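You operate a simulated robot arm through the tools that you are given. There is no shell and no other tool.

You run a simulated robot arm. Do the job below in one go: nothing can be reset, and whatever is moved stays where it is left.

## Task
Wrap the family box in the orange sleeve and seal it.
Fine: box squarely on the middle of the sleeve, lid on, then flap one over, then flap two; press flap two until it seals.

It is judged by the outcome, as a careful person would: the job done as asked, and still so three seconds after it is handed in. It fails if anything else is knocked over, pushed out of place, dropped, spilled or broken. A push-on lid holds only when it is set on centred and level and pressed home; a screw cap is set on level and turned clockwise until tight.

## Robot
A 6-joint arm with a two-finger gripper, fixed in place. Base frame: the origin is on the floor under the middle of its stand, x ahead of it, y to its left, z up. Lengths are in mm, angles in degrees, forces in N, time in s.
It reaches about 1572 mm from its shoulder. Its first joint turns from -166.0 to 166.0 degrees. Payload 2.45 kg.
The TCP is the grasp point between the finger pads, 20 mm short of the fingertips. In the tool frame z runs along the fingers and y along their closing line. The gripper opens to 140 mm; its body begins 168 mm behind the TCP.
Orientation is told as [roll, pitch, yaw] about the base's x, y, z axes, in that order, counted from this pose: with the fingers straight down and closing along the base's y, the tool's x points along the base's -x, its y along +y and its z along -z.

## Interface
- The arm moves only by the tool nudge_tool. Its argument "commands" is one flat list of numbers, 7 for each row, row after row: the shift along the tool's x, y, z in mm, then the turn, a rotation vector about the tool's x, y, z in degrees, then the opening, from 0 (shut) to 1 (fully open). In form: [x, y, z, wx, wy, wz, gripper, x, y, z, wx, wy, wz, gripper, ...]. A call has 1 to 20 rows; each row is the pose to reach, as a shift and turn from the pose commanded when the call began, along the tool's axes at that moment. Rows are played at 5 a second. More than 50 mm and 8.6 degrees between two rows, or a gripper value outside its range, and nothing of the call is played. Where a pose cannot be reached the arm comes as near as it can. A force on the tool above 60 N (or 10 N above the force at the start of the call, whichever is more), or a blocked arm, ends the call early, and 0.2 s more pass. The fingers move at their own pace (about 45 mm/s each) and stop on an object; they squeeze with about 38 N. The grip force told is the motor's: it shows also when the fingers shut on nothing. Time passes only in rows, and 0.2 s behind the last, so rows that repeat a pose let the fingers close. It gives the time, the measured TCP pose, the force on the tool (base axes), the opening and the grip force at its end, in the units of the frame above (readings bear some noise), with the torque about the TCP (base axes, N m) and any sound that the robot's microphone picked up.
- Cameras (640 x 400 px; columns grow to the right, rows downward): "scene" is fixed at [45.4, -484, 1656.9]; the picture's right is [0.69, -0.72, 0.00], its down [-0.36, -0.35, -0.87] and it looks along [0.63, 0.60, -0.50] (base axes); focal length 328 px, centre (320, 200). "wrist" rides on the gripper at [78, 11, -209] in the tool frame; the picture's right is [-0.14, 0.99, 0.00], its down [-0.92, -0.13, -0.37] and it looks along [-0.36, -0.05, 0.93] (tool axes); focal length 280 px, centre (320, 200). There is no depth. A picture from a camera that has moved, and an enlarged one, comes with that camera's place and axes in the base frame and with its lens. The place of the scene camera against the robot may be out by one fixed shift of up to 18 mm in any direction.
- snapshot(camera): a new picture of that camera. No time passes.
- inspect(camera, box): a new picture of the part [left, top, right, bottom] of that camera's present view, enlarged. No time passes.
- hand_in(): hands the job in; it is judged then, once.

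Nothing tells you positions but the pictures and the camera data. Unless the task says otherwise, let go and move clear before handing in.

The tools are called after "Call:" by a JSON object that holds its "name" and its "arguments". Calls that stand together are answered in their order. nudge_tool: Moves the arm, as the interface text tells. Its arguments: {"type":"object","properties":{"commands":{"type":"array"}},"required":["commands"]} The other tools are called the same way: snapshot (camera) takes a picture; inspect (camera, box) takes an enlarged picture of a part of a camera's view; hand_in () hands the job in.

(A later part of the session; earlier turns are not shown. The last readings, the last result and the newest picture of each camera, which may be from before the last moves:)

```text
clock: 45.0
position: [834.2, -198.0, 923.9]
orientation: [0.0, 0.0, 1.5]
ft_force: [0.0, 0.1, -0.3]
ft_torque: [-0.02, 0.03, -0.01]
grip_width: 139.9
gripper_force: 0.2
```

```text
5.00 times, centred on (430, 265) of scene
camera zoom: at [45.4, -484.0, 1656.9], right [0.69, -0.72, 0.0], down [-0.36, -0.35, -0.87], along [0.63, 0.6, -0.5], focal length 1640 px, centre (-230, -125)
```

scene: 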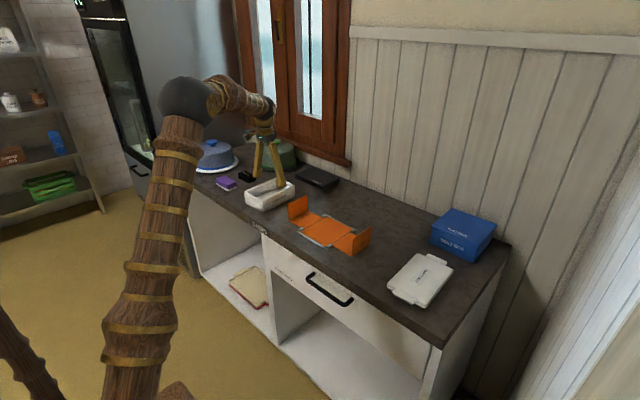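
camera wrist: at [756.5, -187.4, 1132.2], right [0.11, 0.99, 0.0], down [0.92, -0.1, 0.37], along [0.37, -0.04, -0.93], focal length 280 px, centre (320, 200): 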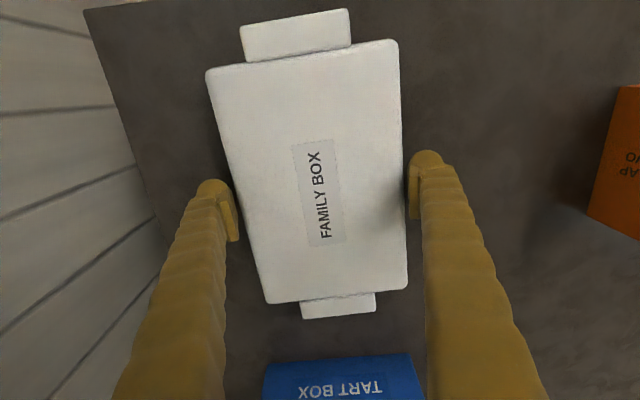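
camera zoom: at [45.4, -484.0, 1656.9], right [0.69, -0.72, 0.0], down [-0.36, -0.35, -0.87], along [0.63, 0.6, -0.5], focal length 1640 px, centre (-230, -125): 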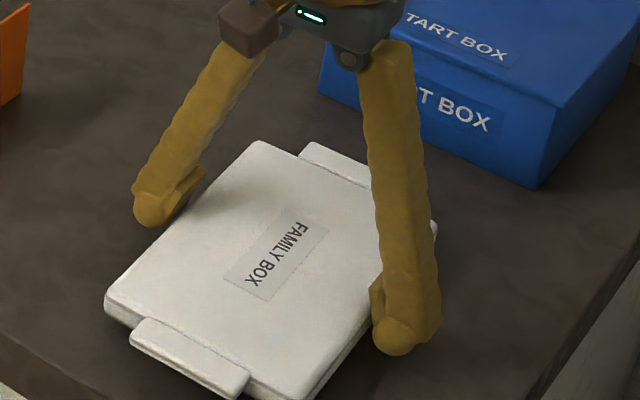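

Clear straddle with no contact. Closing on the lid now.

Call:
{"name": "nudge_tool", "arguments": {"commands": [0, 0, 0, 0, 0, 0, 0.95, 0, 0, 0, 0, 0, 0, 0.9, 0, 0, 0, 0, 0, 0, 0.8, 0, 0, 0, 0, 0, 0, 0.7, 0, 0, 0, 0, 0, 0, 0.7]}}

Call:
{"name": "snapshot", "arguments": {"camera": "wrist"}}

Call:
{"name": "inspect", "arguments": {"camera": "scene", "box": [380, 225, 480, 305]}}

```text
clock: 46.2
position: [833.8, -197.2, 924.4]
orientation: [-0.1, 0.0, 1.4]
ft_force: [0.0, -0.2, 4.6]
ft_torque: [-0.11, 0.04, 0.17]
grip_width: 131.2
gripper_force: 38.2
```

```text
taken
camera wrist: at [756.4, -187.4, 1132.4], right [0.11, 0.99, 0.0], down [0.92, -0.1, 0.37], along [0.37, -0.04, -0.93], focal length 280 px, centre (320, 200)
```

wrist: 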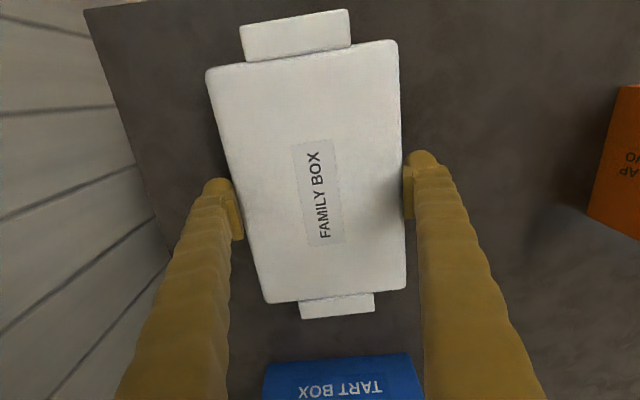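

```text
5.00 times, centred on (430, 265) of scene
camera zoom: at [45.4, -484.0, 1656.9], right [0.69, -0.72, 0.0], down [-0.36, -0.35, -0.87], along [0.63, 0.6, -0.5], focal length 1640 px, centre (-230, -125)
```

zoom: 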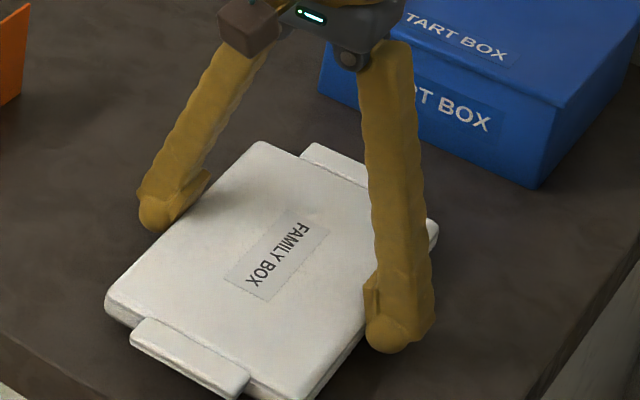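

Gripped at 131 mm with full force. Test-lifting slowly.

Call:
{"name": "nudge_tool", "arguments": {"commands": [0, 0, -2, 0, 0, 0, 0.7, 0, 0, -5, 0, 0, 0, 0.7, 0, 0, -10, 0, 0, 0, 0.7, 0, 0, -16, 0, 0, 0, 0.7, 0, 0, -16, 0, 0, 0, 0.7]}}

Call:
{"name": "snapshot", "arguments": {"camera": "wrist"}}

Call:
{"name": "inspect", "arguments": {"camera": "scene", "box": [380, 225, 480, 305]}}

```text
clock: 47.4
position: [834.4, -197.0, 938.8]
orientation: [0.1, 0.0, 1.5]
ft_force: [0.1, 0.2, -0.7]
ft_torque: [0.03, 0.0, 0.01]
grip_width: 131.1
gripper_force: 37.8
```

```text
taken
camera wrist: at [756.5, -187.6, 1148.0], right [0.11, 0.99, 0.0], down [0.92, -0.1, 0.37], along [0.37, -0.04, -0.93], focal length 280 px, centre (320, 200)
```

wrist: 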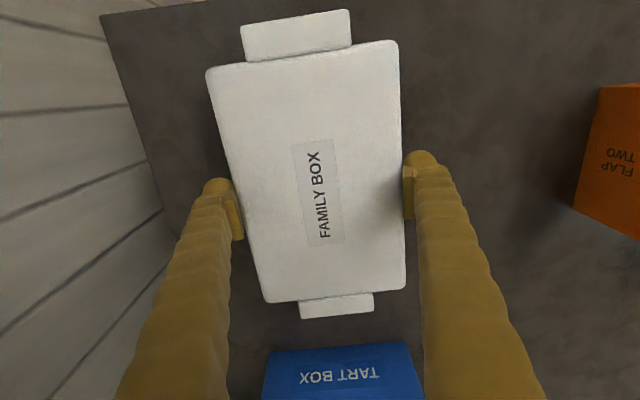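

```text
5.00 times, centred on (430, 265) of scene
camera zoom: at [45.4, -484.0, 1656.9], right [0.69, -0.72, 0.0], down [-0.36, -0.35, -0.87], along [0.63, 0.6, -0.5], focal length 1640 px, centre (-230, -125)
```

zoom: 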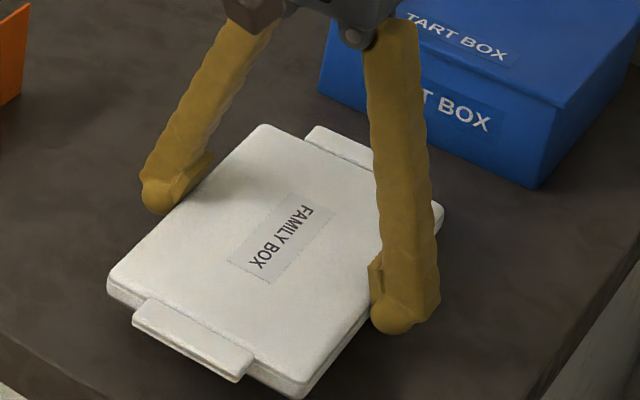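

The lid is held level. I'll measure its exact position in the grip from the wrist view before carrying it.

Call:
{"name": "inspect", "arguments": {"camera": "wrist", "box": [200, 0, 420, 137]}}

Call:
{"name": "inspect", "arguments": {"camera": "wrist", "box": [200, 200, 420, 337]}}

```text
2.91 times, centred on (310, 68) of wrist
camera zoom: at [756.5, -187.6, 1148.0], right [0.11, 0.99, 0.0], down [0.92, -0.1, 0.37], along [0.37, -0.04, -0.93], focal length 816 px, centre (349, 582)
```

zoom: 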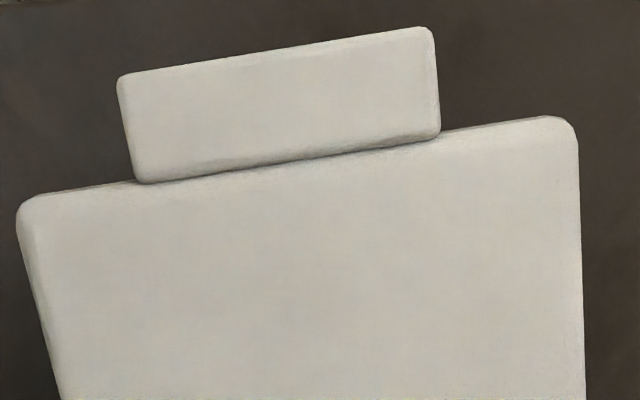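

```text
2.91 times, centred on (310, 268) of wrist
camera zoom: at [756.5, -187.6, 1148.0], right [0.11, 0.99, 0.0], down [0.92, -0.1, 0.37], along [0.37, -0.04, -0.93], focal length 816 px, centre (349, 1)
```

zoom: 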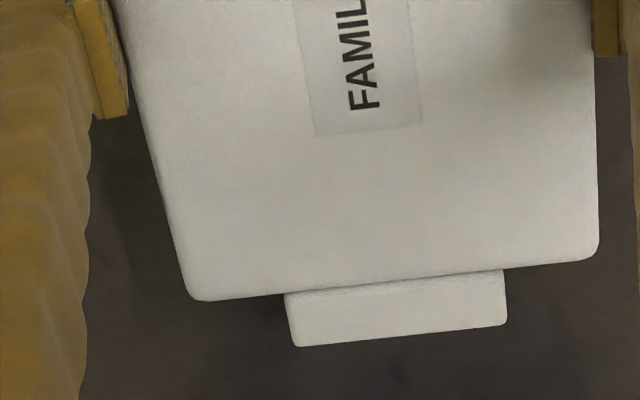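

The lid's centre is within ~1 mm of the grip centre and its axes match the tool. Now lifting and carrying it over flap two to above the box, turning to match the box's angle.

Call:
{"name": "nudge_tool", "arguments": {"commands": [0, 0, -25, 0, 0, 0, 0.7, 0, 0, -60, 0, 0, 0, 0.7, 0, 0, -95, 0, 0, 0, 0.7, 0, 0, -121.5, 0, 0, 0, 0.7, -0.5, 18, -121.5, 0, 0, 0.1, 0.7, -1.3, 48, -121.5, 0, 0, 0.3, 0.7, -2.2, 83, -121.5, 0, 0, 0.5, 0.7, -3.1, 118, -121.5, 0, 0, 0.7, 0.7, -4, 153, -121.5, 0, 0, 0.9, 0.7, -4.9, 188, -121.5, 0, 0, 1.1, 0.7, -5.8, 223, -121.5, 0, 0, 1.3, 0.7, -6.8, 258, -121.5, 0, 0, 1.5, 0.7, -7.7, 293, -121.5, 0, 0, 1.7, 0.7, -8.6, 328, -121.5, 0, 0, 1.9, 0.7, -9.5, 363, -121.5, 0, 0, 2.1, 0.7, -10.3, 392, -121.5, 0, 0, 2.2, 0.7, -10.7, 407.9, -121.5, 0, 0, 2.2, 0.7, -10.7, 407.9, -121.5, 0, 0, 2.2, 0.7]}}

Call:
{"name": "snapshot", "arguments": {"camera": "wrist"}}

Call:
{"name": "inspect", "arguments": {"camera": "scene", "box": [270, 150, 390, 250]}}

```text
clock: 51.2
position: [835.7, 210.2, 1058.5]
orientation: [-0.1, 0.0, -0.8]
ft_force: [-0.5, -0.8, -0.1]
ft_torque: [0.01, 0.0, 0.0]
grip_width: 131.2
gripper_force: 38.0
```

```text
taken
camera wrist: at [757.9, 223.1, 1267.6], right [0.15, 0.99, 0.0], down [0.92, -0.14, 0.37], along [0.36, -0.06, -0.93], focal length 280 px, centre (320, 200)
```

wrist: 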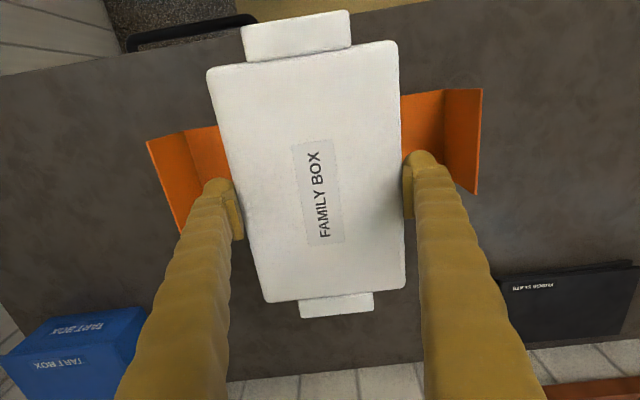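

```text
4.00 times, centred on (330, 200) of scene
camera zoom: at [45.4, -484.0, 1656.9], right [0.69, -0.72, 0.0], down [-0.36, -0.35, -0.87], along [0.63, 0.6, -0.5], focal length 1312 px, centre (280, 200)
```

zoom: 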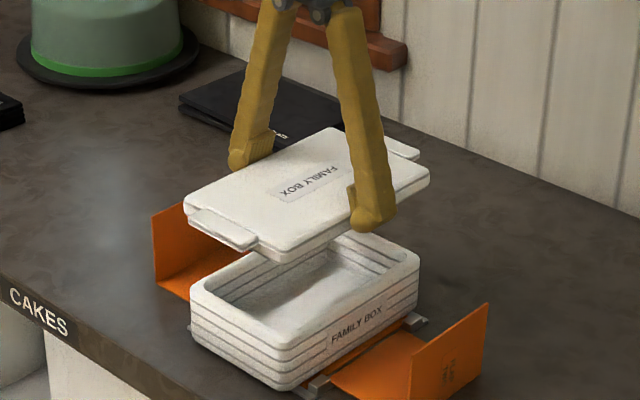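

The lid is level above the box. Lowering to about 10 mm above the rim for an alignment check with the scene camera.

Call:
{"name": "nudge_tool", "arguments": {"commands": [0, 0, 20, 0, 0, 0, 0.7, 0, 0, 40, 0, 0, 0, 0.7, 0, 0, 55, 0, 0, 0, 0.7, 0, 0, 62, 0, 0, 0, 0.7, 0, 0, 62, 0, 0, 0, 0.7]}}

Call:
{"name": "inspect", "arguments": {"camera": "scene", "box": [285, 180, 375, 245]}}

Call:
{"name": "inspect", "arguments": {"camera": "scene", "box": [310, 205, 350, 245]}}

Call:
{"name": "inspect", "arguments": {"camera": "scene", "box": [340, 180, 380, 220]}}

Call:
{"name": "inspect", "arguments": {"camera": "scene", "box": [285, 195, 325, 235]}}

```text
clock: 52.4
position: [836.2, 210.1, 998.0]
orientation: [0.0, -0.1, -0.7]
ft_force: [-0.3, -0.3, -0.5]
ft_torque: [-0.02, 0.0, 0.03]
grip_width: 130.8
gripper_force: 38.0
```

```text
6.15 times, centred on (330, 212) of scene
camera zoom: at [45.4, -484.0, 1656.9], right [0.69, -0.72, 0.0], down [-0.36, -0.35, -0.87], along [0.63, 0.6, -0.5], focal length 2018 px, centre (258, 123)
```

zoom: 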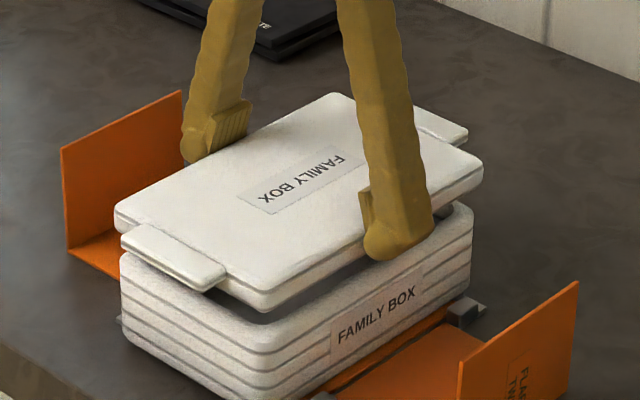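

```text
10.00 times, centred on (330, 225) of scene
camera zoom: at [45.4, -484.0, 1656.9], right [0.69, -0.72, 0.0], down [-0.36, -0.35, -0.87], along [0.63, 0.6, -0.5], focal length 3280 px, centre (220, -50)
```

zoom: 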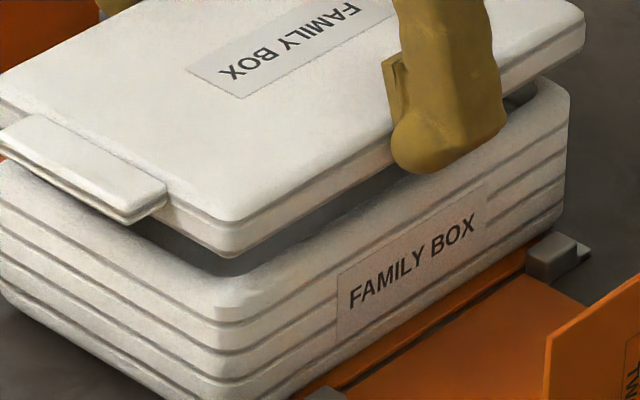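

```text
10.00 times, centred on (360, 200) of scene
camera zoom: at [45.4, -484.0, 1656.9], right [0.69, -0.72, 0.0], down [-0.36, -0.35, -0.87], along [0.63, 0.6, -0.5], focal length 3280 px, centre (-80, 200)
```

zoom: 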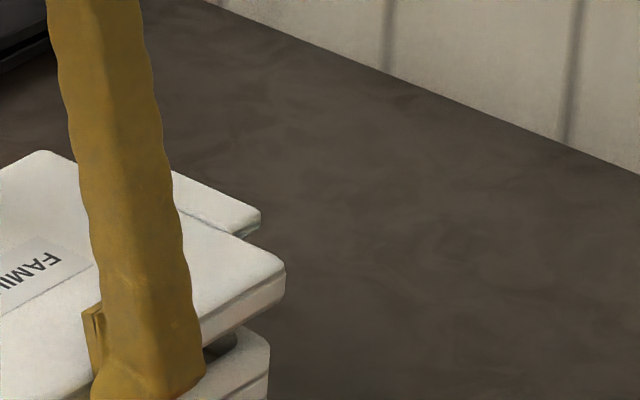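

```text
10.00 times, centred on (305, 215) of scene
camera zoom: at [45.4, -484.0, 1656.9], right [0.69, -0.72, 0.0], down [-0.36, -0.35, -0.87], along [0.63, 0.6, -0.5], focal length 3280 px, centre (470, 50)
```

zoom: 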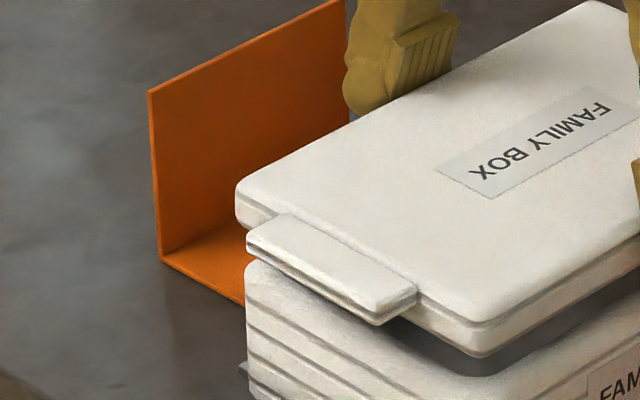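

The lid lines up with the box: it overhangs evenly by about 2 mm at both side silhouettes. Lowering slowly until the plug meets or enters the rim.

Call:
{"name": "nudge_tool", "arguments": {"commands": [0, 0, 3, 0, 0, 0, 0.7, 0, 0, 6, 0, 0, 0, 0.7, 0, 0, 8, 0, 0, 0, 0.7, 0, 0, 10, 0, 0, 0, 0.7, 0, 0, 11, 0, 0, 0, 0.7, 0, 0, 12, 0, 0, 0, 0.7]}}

Call:
{"name": "inspect", "arguments": {"camera": "scene", "box": [285, 180, 375, 245]}}

```text
clock: 53.8
position: [834.8, 211.4, 986.5]
orientation: [0.1, -0.2, -0.9]
ft_force: [5.1, -3.5, 51.5]
ft_torque: [-0.22, -0.4, 0.03]
grip_width: 132.5
gripper_force: 38.3
```

```text
6.15 times, centred on (330, 212) of scene
camera zoom: at [45.4, -484.0, 1656.9], right [0.69, -0.72, 0.0], down [-0.36, -0.35, -0.87], along [0.63, 0.6, -0.5], focal length 2018 px, centre (258, 123)
```

zoom: 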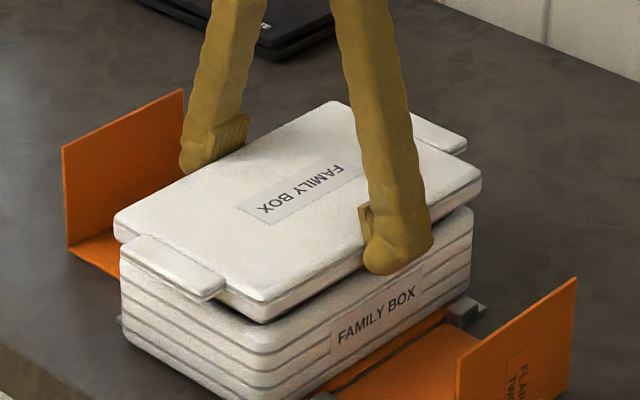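

The lid met resistance (~51 N). Let me look closely at the gap between lid and rim on the visible sides.

Call:
{"name": "inspect", "arguments": {"camera": "scene", "box": [295, 205, 335, 235]}}

Call:
{"name": "inspect", "arguments": {"camera": "scene", "box": [325, 205, 365, 235]}}

Call:
{"name": "inspect", "arguments": {"camera": "scene", "box": [345, 195, 375, 217]}}

Call:
{"name": "snapshot", "arguments": {"camera": "wrist"}}

```text
13.33 times, centred on (315, 220) of scene
camera zoom: at [45.4, -484.0, 1656.9], right [0.69, -0.72, 0.0], down [-0.36, -0.35, -0.87], along [0.63, 0.6, -0.5], focal length 4373 px, centre (387, -67)
```

zoom: 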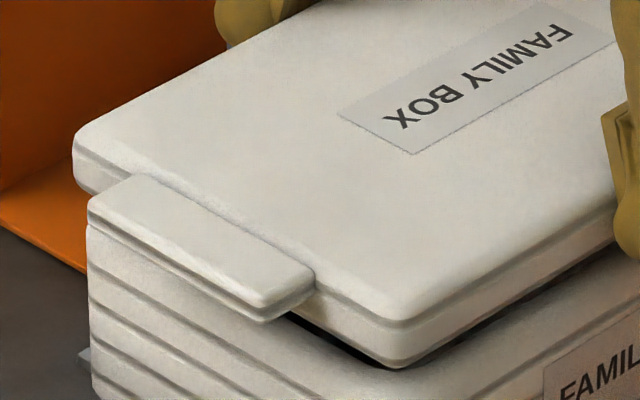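

```text
13.33 times, centred on (345, 220) of scene
camera zoom: at [45.4, -484.0, 1656.9], right [0.69, -0.72, 0.0], down [-0.36, -0.35, -0.87], along [0.63, 0.6, -0.5], focal length 4373 px, centre (-13, -67)
```

zoom: 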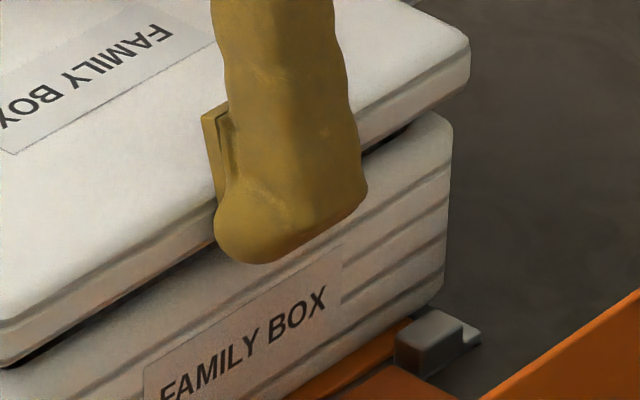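

```text
16.00 times, centred on (360, 206) of scene
camera zoom: at [45.4, -484.0, 1656.9], right [0.69, -0.72, 0.0], down [-0.36, -0.35, -0.87], along [0.63, 0.6, -0.5], focal length 5248 px, centre (-320, 104)
```

zoom: 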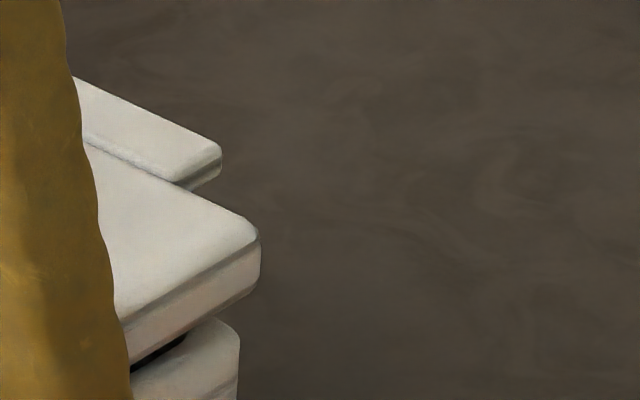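

```text
taken
camera wrist: at [758.1, 224.3, 1196.0], right [0.15, 0.99, 0.0], down [0.92, -0.14, 0.37], along [0.37, -0.05, -0.93], focal length 280 px, centre (320, 200)
```

wrist: 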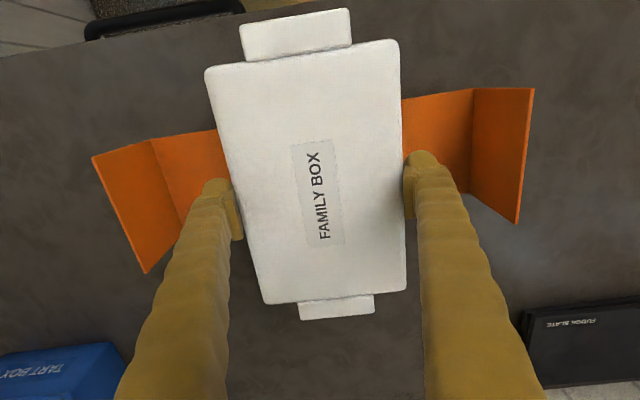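

The lid seems to rest on the rim with a small gap. I'll open the fingers so it settles, rise slightly, and look before pressing.

Call:
{"name": "nudge_tool", "arguments": {"commands": [0, 0, -1, 0, 0, 0, 0.9, 0, 0, -1, 0, 0, 0, 1, 0, 0, -1, 0, 0, 0, 1, 0, 0, -3, 0, 0, 0, 1, 0, 0, -8, 0, 0, 0, 1, 0, 0, -14, 0, 0, 0, 1, 0, 0, -14, 0, 0, 0, 1]}}

Call:
{"name": "snapshot", "arguments": {"camera": "wrist"}}

Call:
{"name": "inspect", "arguments": {"camera": "scene", "box": [285, 180, 375, 245]}}

Call:
{"name": "inspect", "arguments": {"camera": "scene", "box": [295, 205, 335, 235]}}

Call:
{"name": "inspect", "arguments": {"camera": "scene", "box": [325, 200, 365, 230]}}

```text
clock: 55.4
position: [835.2, 211.6, 999.2]
orientation: [0.0, 0.0, -0.8]
ft_force: [0.2, -0.4, 0.0]
ft_torque: [0.01, 0.04, 0.02]
grip_width: 140.0
gripper_force: 0.1
```

```text
taken
camera wrist: at [757.7, 224.1, 1209.1], right [0.15, 0.99, 0.0], down [0.92, -0.14, 0.37], along [0.36, -0.06, -0.93], focal length 280 px, centre (320, 200)
```

wrist: 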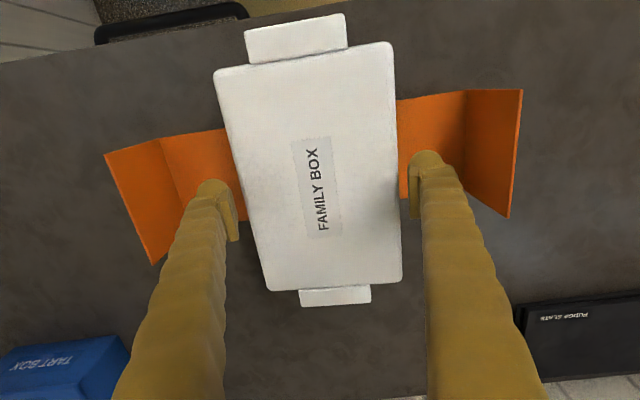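

```text
6.15 times, centred on (330, 212) of scene
camera zoom: at [45.4, -484.0, 1656.9], right [0.69, -0.72, 0.0], down [-0.36, -0.35, -0.87], along [0.63, 0.6, -0.5], focal length 2018 px, centre (258, 123)
```

zoom: 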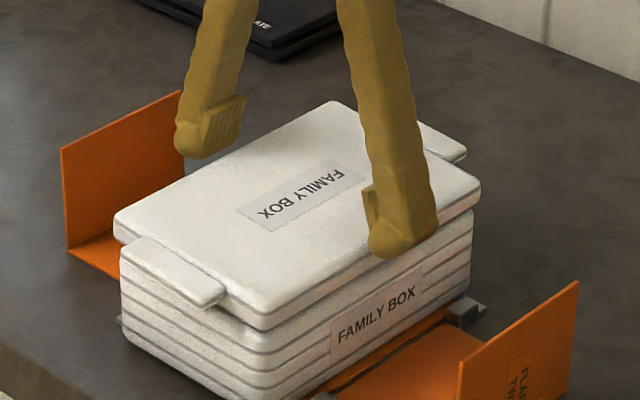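

```text
13.33 times, centred on (315, 220) of scene
camera zoom: at [45.4, -484.0, 1656.9], right [0.69, -0.72, 0.0], down [-0.36, -0.35, -0.87], along [0.63, 0.6, -0.5], focal length 4373 px, centre (387, -67)
```

zoom: 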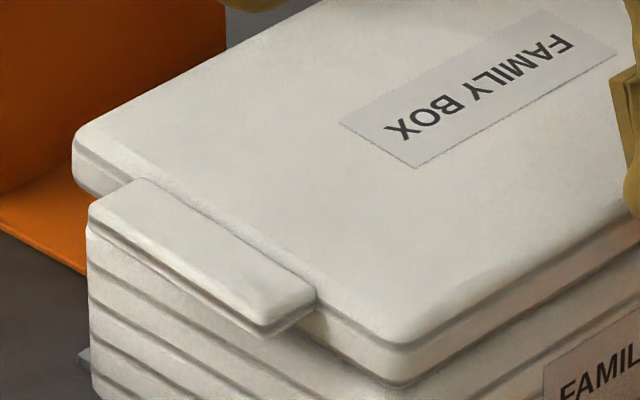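

```text
13.33 times, centred on (345, 215) of scene
camera zoom: at [45.4, -484.0, 1656.9], right [0.69, -0.72, 0.0], down [-0.36, -0.35, -0.87], along [0.63, 0.6, -0.5], focal length 4373 px, centre (-13, 0)
```

zoom: 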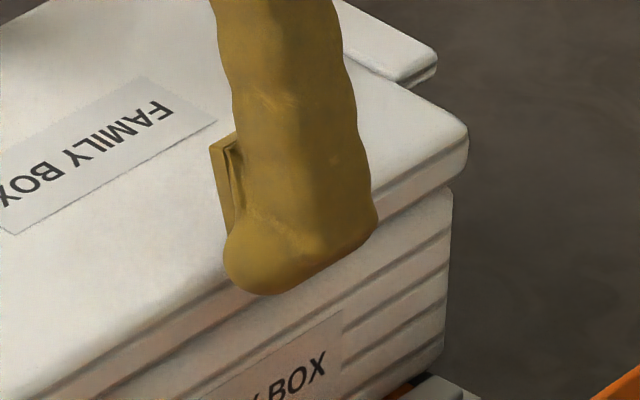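

Released, the lid dropped into place with no gap and an even overhang. Now I rise, close the fingers, and press it home at its centre.

Call:
{"name": "nudge_tool", "arguments": {"commands": [0, 0, -20, 0, 0, 0, 1, 0, 0, -50, 0, 0, 0, 1, 0, 0, -70, 0, 0, 0, 0.5, 0, 0, -70, 0, 0, 0, 0, 0, 0, -70, 0, 0, 0, 0, 0, 0, -70, 0, 0, 0, 0, 0, 0, -70, 0, 0, 0, 0, 0, 0, -70, 0, 0, 0, 0, 0, 0, -70, 0, 0, 0, 0, 0, 0, -70, 0, 0, 0, 0, 0, 0, -70, 0, 0, 0, 0]}}

Call:
{"name": "snapshot", "arguments": {"camera": "wrist"}}

Call:
{"name": "inspect", "arguments": {"camera": "scene", "box": [270, 160, 390, 250]}}

```text
clock: 57.8
position: [834.7, 211.2, 1071.1]
orientation: [0.0, 0.0, -0.7]
ft_force: [0.3, -0.6, 0.2]
ft_torque: [-0.03, 0.0, 0.03]
grip_width: 0.0
gripper_force: 28.7
```

```text
taken
camera wrist: at [757.2, 223.2, 1279.8], right [0.15, 0.99, 0.0], down [0.92, -0.14, 0.37], along [0.36, -0.06, -0.93], focal length 280 px, centre (320, 200)
```

wrist: 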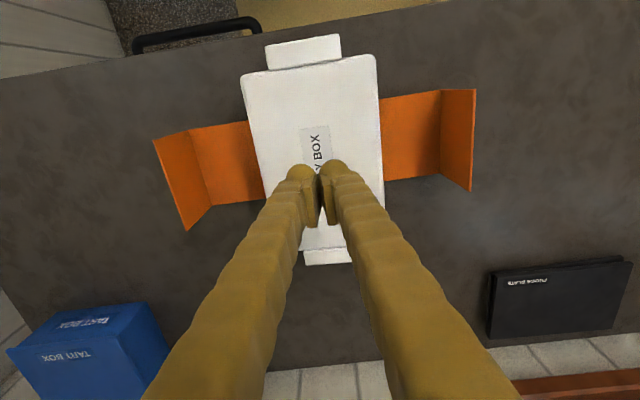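

```text
4.44 times, centred on (330, 205) of scene
camera zoom: at [45.4, -484.0, 1656.9], right [0.69, -0.72, 0.0], down [-0.36, -0.35, -0.87], along [0.63, 0.6, -0.5], focal length 1458 px, centre (276, 178)
```

zoom: 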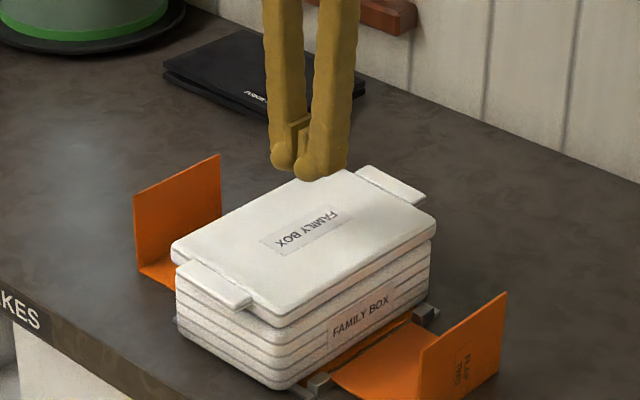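

The fist is over the lid's middle. Descending, then pressing in 1 mm steps.

Call:
{"name": "nudge_tool", "arguments": {"commands": [0, 0, 25, 0, 0, 0, 0, 0, 0, 45, 0, 0, 0, 0, 0, 0, 56, 0, 0, 0, 0, 0, 0, 59, 0, 0, 0, 0, 0, 0, 61, 0, 0, 0, 0, 0, 0, 62, 0, 0, 0, 0, 0, 0, 63, 0, 0, 0, 0, 0, 0, 64, 0, 0, 0, 0, 0, 0, 65, 0, 0, 0, 0, 0, 0, 66, 0, 0, 0, 0]}}

```text
clock: 59.4
position: [835.5, 210.1, 1010.5]
orientation: [0.1, -0.4, -0.7]
ft_force: [-2.4, -1.0, 15.8]
ft_torque: [0.13, 0.11, 0.08]
grip_width: 0.0
gripper_force: 28.9
stopped in row 7: the force on the tool passed its limit at 64 N (the readings are from after the stop); the commanded pose is now the measured one
```

Contact was at TCP ≈ 1011 and the push reached 64 N, with no click reported. Let me look at the lid seam.

Call:
{"name": "inspect", "arguments": {"camera": "scene", "box": [295, 205, 335, 235]}}

Call:
{"name": "inspect", "arguments": {"camera": "scene", "box": [325, 200, 365, 230]}}

Call:
{"name": "inspect", "arguments": {"camera": "scene", "box": [270, 160, 390, 250]}}

```text
13.33 times, centred on (315, 220) of scene
camera zoom: at [45.4, -484.0, 1656.9], right [0.69, -0.72, 0.0], down [-0.36, -0.35, -0.87], along [0.63, 0.6, -0.5], focal length 4373 px, centre (387, -67)
```

zoom: 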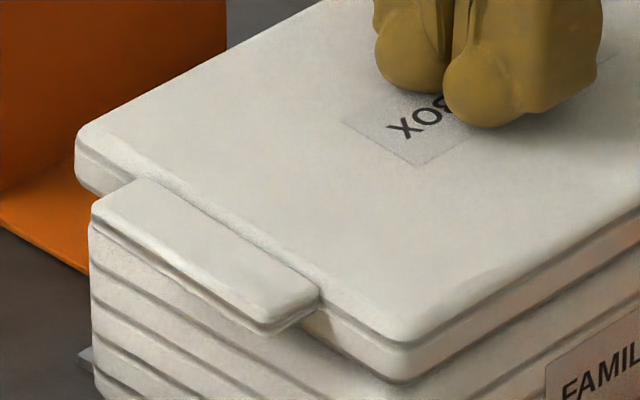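

```text
13.33 times, centred on (345, 215) of scene
camera zoom: at [45.4, -484.0, 1656.9], right [0.69, -0.72, 0.0], down [-0.36, -0.35, -0.87], along [0.63, 0.6, -0.5], focal length 4373 px, centre (-13, 0)
```

zoom: 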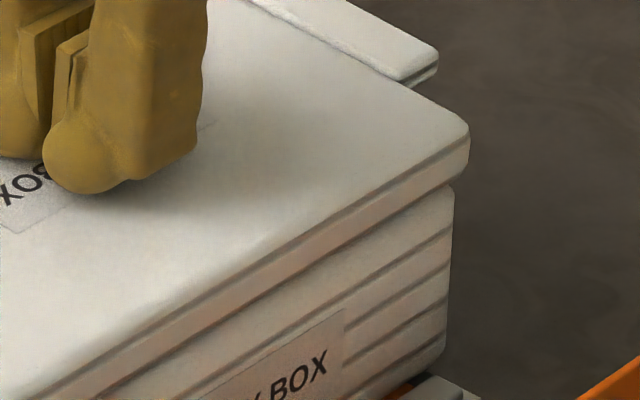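

```text
4.44 times, centred on (330, 205) of scene
camera zoom: at [45.4, -484.0, 1656.9], right [0.69, -0.72, 0.0], down [-0.36, -0.35, -0.87], along [0.63, 0.6, -0.5], focal length 1458 px, centre (276, 178)
```

zoom: 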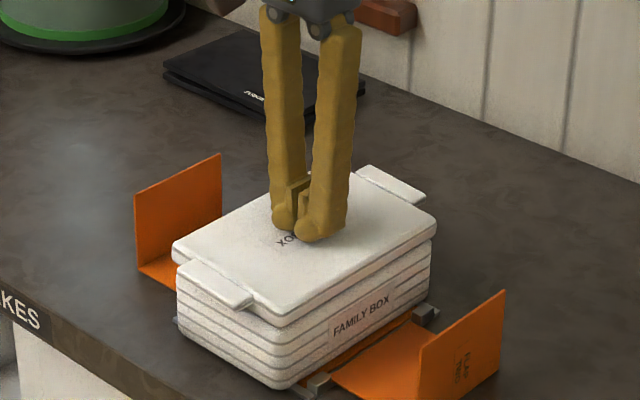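

No obvious gap, but I want to be sure the lid is fully seated. Backing off a little and zooming in on the seam all along the visible sides.

Call:
{"name": "nudge_tool", "arguments": {"commands": [0, 0, -15, 0, 0, 0, 0, 0, 0, -40, 0, 0, 0, 0, 0, 0, -40, 0, 0, 0, 0]}}

Call:
{"name": "inspect", "arguments": {"camera": "scene", "box": [312, 218, 332, 231]}}

Call:
{"name": "inspect", "arguments": {"camera": "scene", "box": [346, 205, 366, 218]}}

Call:
{"name": "inspect", "arguments": {"camera": "scene", "box": [299, 208, 319, 221]}}

Call:
{"name": "snapshot", "arguments": {"camera": "wrist"}}

```text
clock: 60.2
position: [834.7, 209.7, 1049.5]
orientation: [0.1, -0.2, -0.8]
ft_force: [-0.2, -0.6, -0.6]
ft_torque: [-0.06, -0.02, -0.06]
grip_width: 0.0
gripper_force: 29.5
```

```text
16.00 times, centred on (322, 224) of scene
camera zoom: at [45.4, -484.0, 1656.9], right [0.69, -0.72, 0.0], down [-0.36, -0.35, -0.87], along [0.63, 0.6, -0.5], focal length 5248 px, centre (288, -192)
```

zoom: 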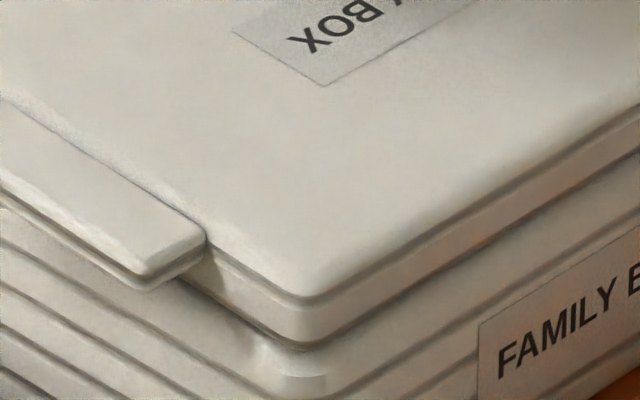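

```text
16.00 times, centred on (356, 212) of scene
camera zoom: at [45.4, -484.0, 1656.9], right [0.69, -0.72, 0.0], down [-0.36, -0.35, -0.87], along [0.63, 0.6, -0.5], focal length 5248 px, centre (-256, 16)
```

zoom: 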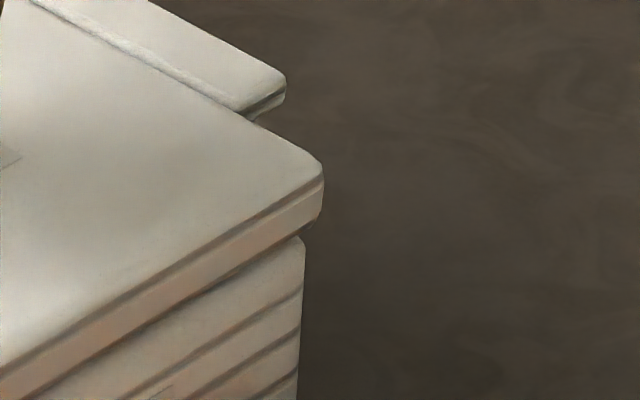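

```text
16.00 times, centred on (309, 214) of scene
camera zoom: at [45.4, -484.0, 1656.9], right [0.69, -0.72, 0.0], down [-0.36, -0.35, -0.87], along [0.63, 0.6, -0.5], focal length 5248 px, centre (496, -32)
```

zoom: 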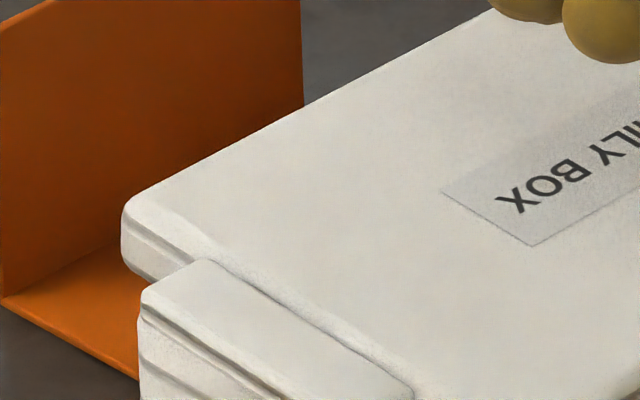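

```text
taken
camera wrist: at [756.4, 222.4, 1258.6], right [0.15, 0.99, 0.0], down [0.92, -0.14, 0.37], along [0.37, -0.05, -0.93], focal length 280 px, centre (320, 200)
```

wrist: 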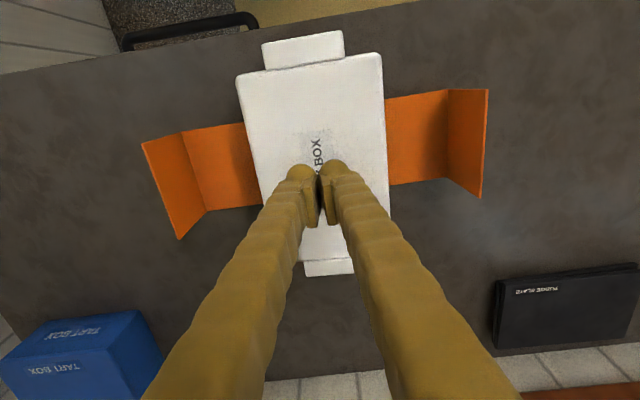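

The seam looks closed and even. To judge whether the lid is truly down, I'll measure band heights on the box's right corner.

Call:
{"name": "inspect", "arguments": {"camera": "scene", "box": [335, 200, 375, 232]}}

Call:
{"name": "inspect", "arguments": {"camera": "scene", "box": [296, 205, 336, 250]}}

```text
12.50 times, centred on (355, 216) of scene
camera zoom: at [45.4, -484.0, 1656.9], right [0.69, -0.72, 0.0], down [-0.36, -0.35, -0.87], along [0.63, 0.6, -0.5], focal length 4100 px, centre (-118, 0)
```

zoom: 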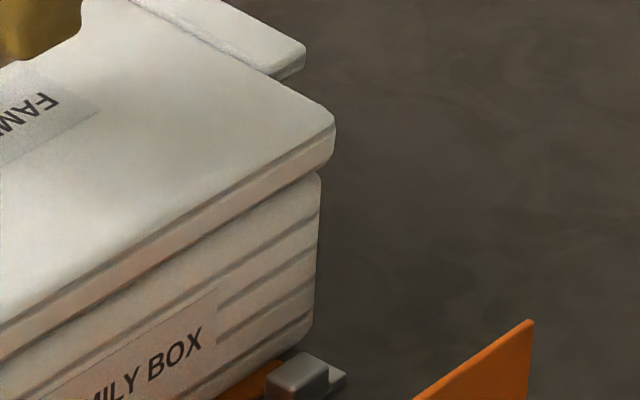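

```text
8.89 times, centred on (316, 228) of scene
camera zoom: at [45.4, -484.0, 1656.9], right [0.69, -0.72, 0.0], down [-0.36, -0.35, -0.87], along [0.63, 0.6, -0.5], focal length 2915 px, centre (356, -44)
```

zoom: 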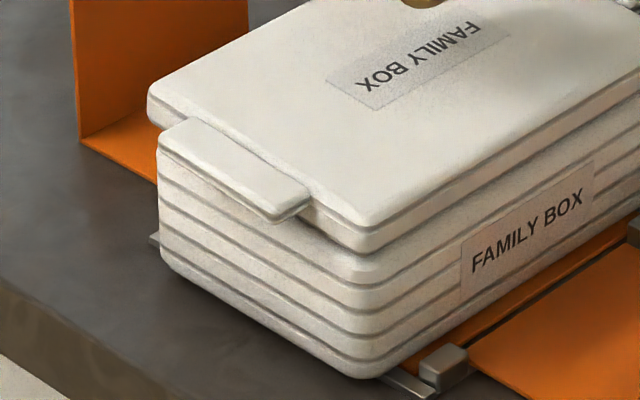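

The seam is even, but no click has been reported, so I'll press again more slowly at the centre, building and holding close to 55 N.

Call:
{"name": "nudge_tool", "arguments": {"commands": [0, 0, 20, 0, 0, 0, 0, 0, 0, 34, 0, 0, 0, 0, 0, 0, 38, 0, 0, 0, 0, 0, 0, 40, 0, 0, 0, 0, 0, 0, 41, 0, 0, 0, 0, 0, 0, 41.7, 0, 0, 0, 0, 0, 0, 42.2, 0, 0, 0, 0, 0, 0, 42.6, 0, 0, 0, 0, 0, 0, 43, 0, 0, 0, 0, 0, 0, 43, 0, 0, 0, 0]}}

```text
clock: 61.9
position: [836.0, 212.1, 1011.5]
orientation: [0.1, -0.5, -0.6]
ft_force: [-2.4, -1.4, 15.5]
ft_torque: [0.14, 0.08, 0.06]
grip_width: 0.1
gripper_force: 29.0
stopped in row 8: the force on the tool passed its limit at 62 N (the readings are from after the stop); the commanded pose is now the measured one
```

Again firm at the same height (~1011) with no click. I'll probe the lid height near both ends to see if it is level, starting at the near end.

Call:
{"name": "nudge_tool", "arguments": {"commands": [0, 0, -12, 0, 0, 0, 0, 25, 0, -12, 0, 0, 0, 0, 50, 0, -12, 0, 0, 0, 0, 72, 0, -12, 0, 0, 0, 0, 72, 0, -5, 0, 0, 0, 0, 72, 0, -2, 0, 0, 0, 0, 72, 0, 0, 0, 0, 0, 0, 72, 0, 1, 0, 0, 0, 0, 72, 0, 2, 0, 0, 0, 0]}}

```text
clock: 64.0
position: [766.9, 212.6, 1012.1]
orientation: [0.2, -0.7, -0.9]
ft_force: [-3.3, -2.2, 19.7]
ft_torque: [0.19, 0.16, 0.04]
grip_width: 0.0
gripper_force: 29.1
stopped in row 9: the force on the tool passed its limit at 62 N (the readings are from after the stop); the commanded pose is now the measured one
```

Near end contacts at about 1012. Re-levelling the tool and probing the far end the same way, more gently.

Call:
{"name": "nudge_tool", "arguments": {"commands": [0, 0, -12, 0.2, 0.7, 0, 0, -45, 0, -12, 0.2, 0.7, 0, 0, -90, 0, -12, 0.2, 0.7, 0, 0, -140, 0, -12, 0.2, 0.7, 0, 0, -140, 0, -6, 0.2, 0.7, 0, 0, -140, 0, -4, 0.2, 0.7, 0, 0, -140, 0, -2.5, 0.2, 0.7, 0, 0, -140, 0, -1.5, 0.2, 0.7, 0, 0]}}

```text
clock: 65.8
position: [905.1, 211.2, 1012.6]
orientation: [0.0, 0.1, -0.9]
ft_force: [0.2, -0.4, -0.2]
ft_torque: [0.01, -0.01, -0.02]
grip_width: 0.2
gripper_force: 29.6
```

Call:
{"name": "nudge_tool", "arguments": {"commands": [0, 0, 1, 0, 0, 0, 0, 0, 0, 1.7, 0, 0, 0, 0, 0, 0, 2.3, 0, 0, 0, 0, 0, 0, 2.8, 0, 0, 0, 0, 0, 0, 3.2, 0, 0, 0, 0, 0, 0, 3.6, 0, 0, 0, 0]}}

```text
clock: 67.2
position: [904.7, 210.4, 1009.1]
orientation: [0.0, 0.2, -0.9]
ft_force: [-0.7, 1.1, 0.4]
ft_torque: [0.03, 0.03, 0.01]
grip_width: 0.1
gripper_force: 28.6
```

Call:
{"name": "nudge_tool", "arguments": {"commands": [0, 0, 0.7, 0, 0, 0, 0, 0, 0, 1.4, 0, 0, 0, 0, 0, 0, 2, 0, 0, 0, 0, 0, 0, 2.6, 0, 0, 0, 0]}}

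```text
clock: 68.2
position: [904.7, 209.7, 1007.1]
orientation: [-0.2, 0.1, -0.7]
ft_force: [0.1, -0.8, 6.7]
ft_torque: [0.0, -0.05, 0.05]
grip_width: 6.1
gripper_force: 29.3
```

The fingers were spread by 6 mm at the far end, which is odd — stopping to look.

Call:
{"name": "snapshot", "arguments": {"camera": "wrist"}}

Call:
{"name": "inspect", "arguments": {"camera": "scene", "box": [290, 160, 380, 225]}}

Call:
{"name": "inspect", "arguments": {"camera": "scene", "box": [325, 175, 365, 205]}}

```text
taken
camera wrist: at [828.2, 223.0, 1216.3], right [0.15, 0.99, 0.0], down [0.92, -0.14, 0.37], along [0.36, -0.06, -0.93], focal length 280 px, centre (320, 200)
```

wrist: 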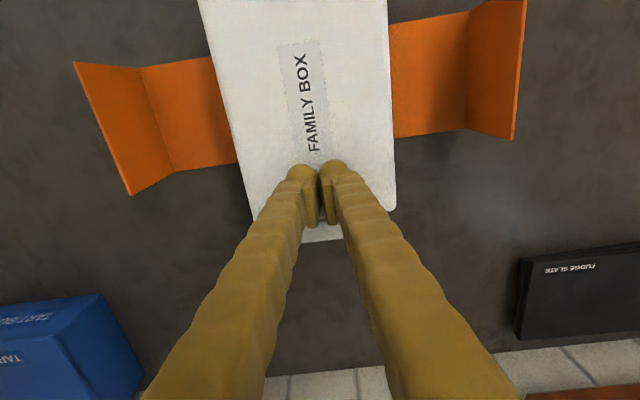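

```text
6.15 times, centred on (335, 192) of scene
camera zoom: at [45.4, -484.0, 1656.9], right [0.69, -0.72, 0.0], down [-0.36, -0.35, -0.87], along [0.63, 0.6, -0.5], focal length 2018 px, centre (228, 246)
```

zoom: 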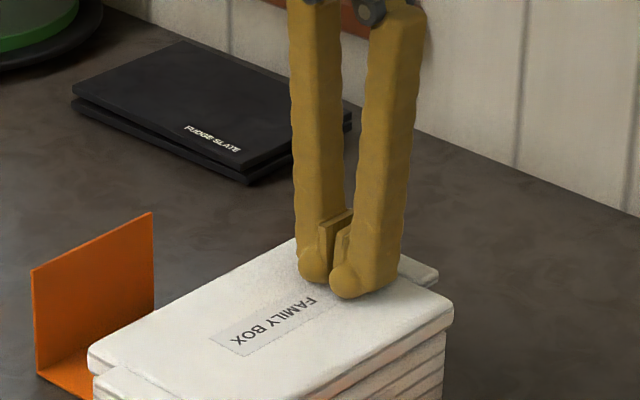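

```text
13.33 times, centred on (345, 190) of scene
camera zoom: at [45.4, -484.0, 1656.9], right [0.69, -0.72, 0.0], down [-0.36, -0.35, -0.87], along [0.63, 0.6, -0.5], focal length 4373 px, centre (-13, 333)
```

zoom: 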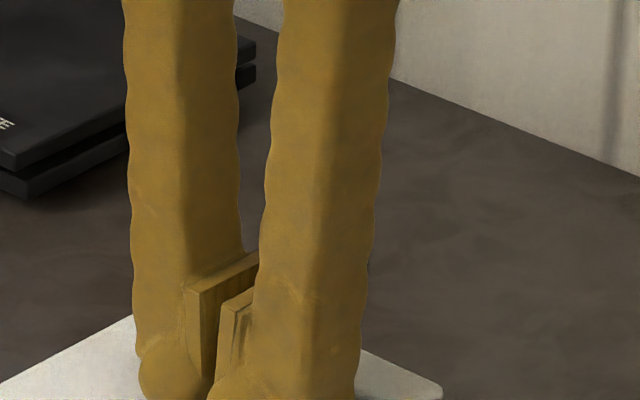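

Heights differ by ~5 mm from near end to far end (near end higher), while the lid–rim seam looks even, so the box itself may be tilted — its near end perhaps resting on something. I'll move clear and check the base of the box.

Call:
{"name": "nudge_tool", "arguments": {"commands": [0, 0, -20, 0, 0, 0, 0, 0, 0, -55, 0, 0, 0, 0, 0, 0, -95, 0, 0, 0, 0, 0, 0, -95, 0, 0, 0, 0]}}

Call:
{"name": "inspect", "arguments": {"camera": "scene", "box": [294, 195, 374, 245]}}

Call:
{"name": "inspect", "arguments": {"camera": "scene", "box": [294, 215, 334, 245]}}

Call:
{"name": "inspect", "arguments": {"camera": "scene", "box": [330, 210, 370, 240]}}

```text
clock: 69.2
position: [907.1, 212.1, 1102.6]
orientation: [-0.2, 0.1, -0.8]
ft_force: [-0.3, -0.3, -0.8]
ft_torque: [0.04, 0.0, -0.01]
grip_width: 0.0
gripper_force: 29.4
```

```text
8.00 times, centred on (334, 220) of scene
camera zoom: at [45.4, -484.0, 1656.9], right [0.69, -0.72, 0.0], down [-0.36, -0.35, -0.87], along [0.63, 0.6, -0.5], focal length 2624 px, centre (208, 40)
```

zoom: 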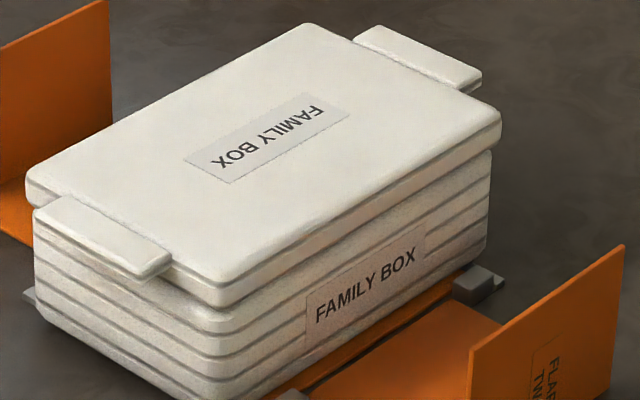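

```text
13.33 times, centred on (314, 230) of scene
camera zoom: at [45.4, -484.0, 1656.9], right [0.69, -0.72, 0.0], down [-0.36, -0.35, -0.87], along [0.63, 0.6, -0.5], focal length 4373 px, centre (400, -200)
```

zoom: 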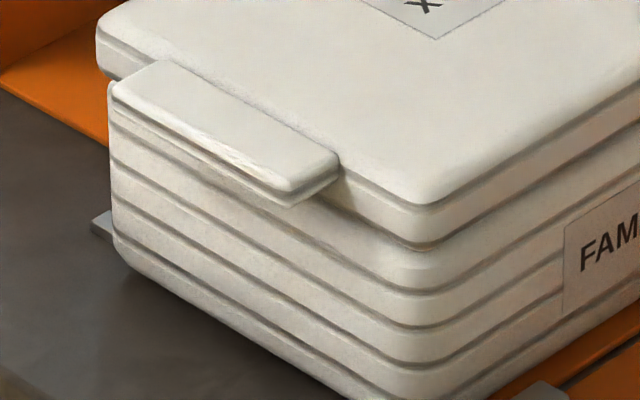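

```text
13.33 times, centred on (350, 225) of scene
camera zoom: at [45.4, -484.0, 1656.9], right [0.69, -0.72, 0.0], down [-0.36, -0.35, -0.87], along [0.63, 0.6, -0.5], focal length 4373 px, centre (-80, -133)
```

zoom: 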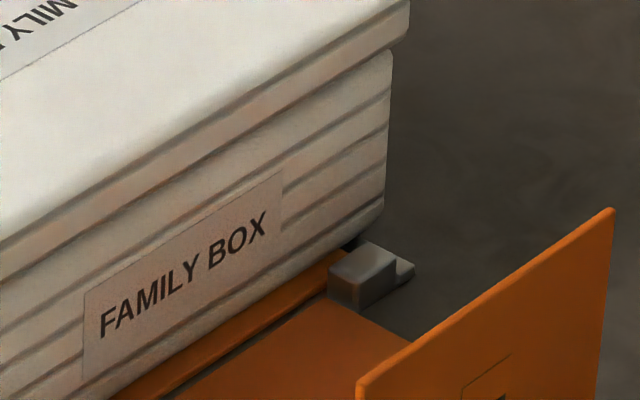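

Line slopes suggest the box leans about 2° with its near end up. Zooming in on the base at the near corners and far corner to see what it rests on.

Call:
{"name": "inspect", "arguments": {"camera": "scene", "box": [310, 232, 350, 257]}}

Call:
{"name": "inspect", "arguments": {"camera": "scene", "box": [290, 220, 322, 245]}}

Call:
{"name": "inspect", "arguments": {"camera": "scene", "box": [345, 222, 369, 237]}}

Call:
{"name": "snapshot", "arguments": {"camera": "wrist"}}

```text
16.00 times, centred on (330, 244) of scene
camera zoom: at [45.4, -484.0, 1656.9], right [0.69, -0.72, 0.0], down [-0.36, -0.35, -0.87], along [0.63, 0.6, -0.5], focal length 5248 px, centre (160, -512)
```

zoom: 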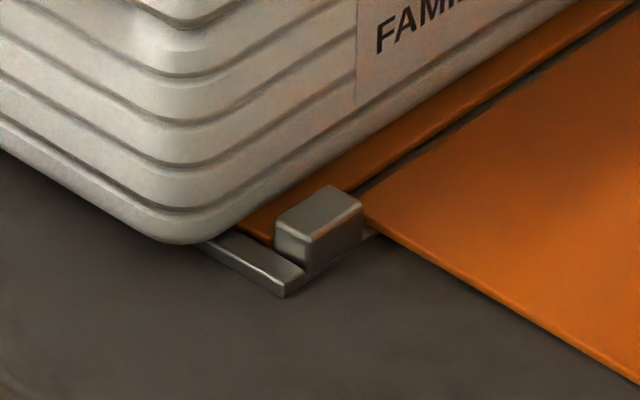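

```text
16.00 times, centred on (306, 232) of scene
camera zoom: at [45.4, -484.0, 1656.9], right [0.69, -0.72, 0.0], down [-0.36, -0.35, -0.87], along [0.63, 0.6, -0.5], focal length 5248 px, centre (544, -320)
```

zoom: 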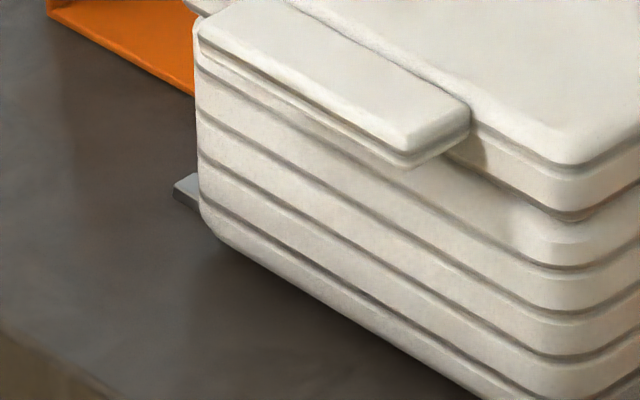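

```text
16.00 times, centred on (357, 230) of scene
camera zoom: at [45.4, -484.0, 1656.9], right [0.69, -0.72, 0.0], down [-0.36, -0.35, -0.87], along [0.63, 0.6, -0.5], focal length 5248 px, centre (-272, -272)
```

zoom: 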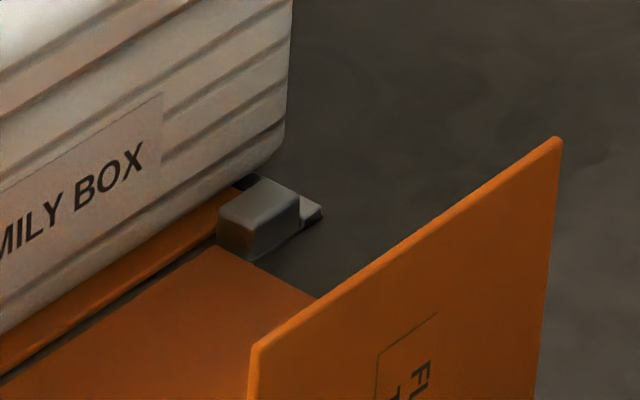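

```text
taken
camera wrist: at [830.5, 224.2, 1311.9], right [0.15, 0.99, 0.0], down [0.92, -0.14, 0.37], along [0.36, -0.06, -0.93], focal length 280 px, centre (320, 200)
```

wrist: 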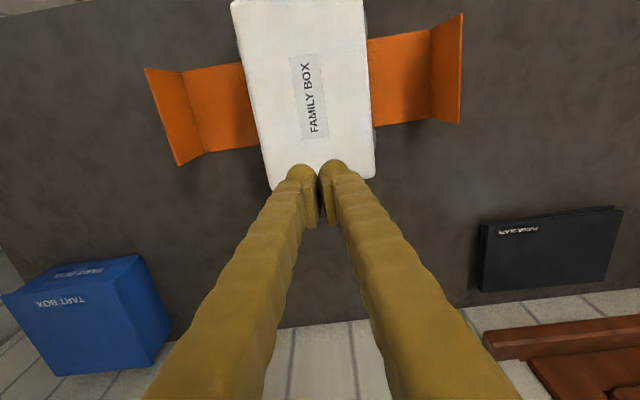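

I'd like a low-angle look at the near seam with the wrist camera. I'll back off to the robot side, high and clear, then pitch the tool toward the box.

Call:
{"name": "nudge_tool", "arguments": {"commands": [30, -0.5, -25, 0, 0, 0, 0, 70, -1, -45, 0, 0, 0, 0, 112, -1.5, -60, 0, 0, 0, 0, 156, -2, -70, 0, 0, 0, 0, 200, -2.6, -78, 0, 0, 0, 0, 245, -3.2, -78, 0, 0, 0, 0, 290, -3.8, -78, 0, 0, 0, 0, 307, -4, -78, 0, 0, 0, 0, 307, -4, -78, 0, 0, 0, 0]}}

Call:
{"name": "nudge_tool", "arguments": {"commands": [0, 0, 15, 0, -7.5, 0, 0, 0, 0, 40, 0, -15, 0, 0, 0, 0, 65, 0, -22.5, 0, 0, 0, 0, 90, 0, -30, 0, 0, 0, 0, 115, 0, -37.5, 0, 0, 0, 0, 140, 0, -45, 0, 0, 0, 0, 140, 0, -45, 0, 0]}}

Call:
{"name": "snapshot", "arguments": {"camera": "wrist"}}

Call:
{"name": "snapshot", "arguments": {"camera": "scene"}}

```text
clock: 71.2
position: [598.0, 212.3, 1181.7]
orientation: [-0.1, 0.1, -0.7]
ft_force: [0.8, -0.1, -0.2]
ft_torque: [0.0, 0.02, 0.01]
grip_width: 0.0
gripper_force: 29.0
```

```text
clock: 72.8
position: [598.1, 210.2, 1043.1]
orientation: [-0.2, -44.9, -0.6]
ft_force: [1.1, -1.1, 0.5]
ft_torque: [-0.02, 0.0, 0.02]
grip_width: 0.0
gripper_force: 29.1
```

```text
taken
camera wrist: at [395.9, 225.1, 1135.1], right [0.11, 0.99, 0.1], down [0.39, -0.13, 0.91], along [0.91, -0.06, -0.4], focal length 280 px, centre (320, 200)
```

wrist: 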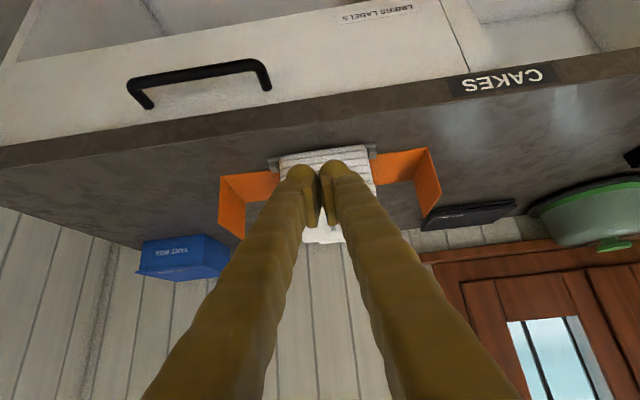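

```text
taken
```

scene: 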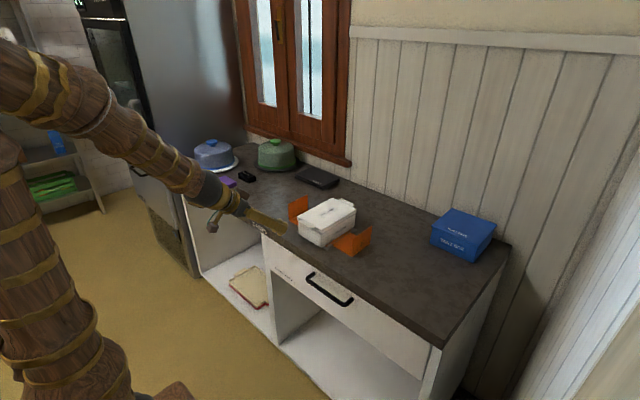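

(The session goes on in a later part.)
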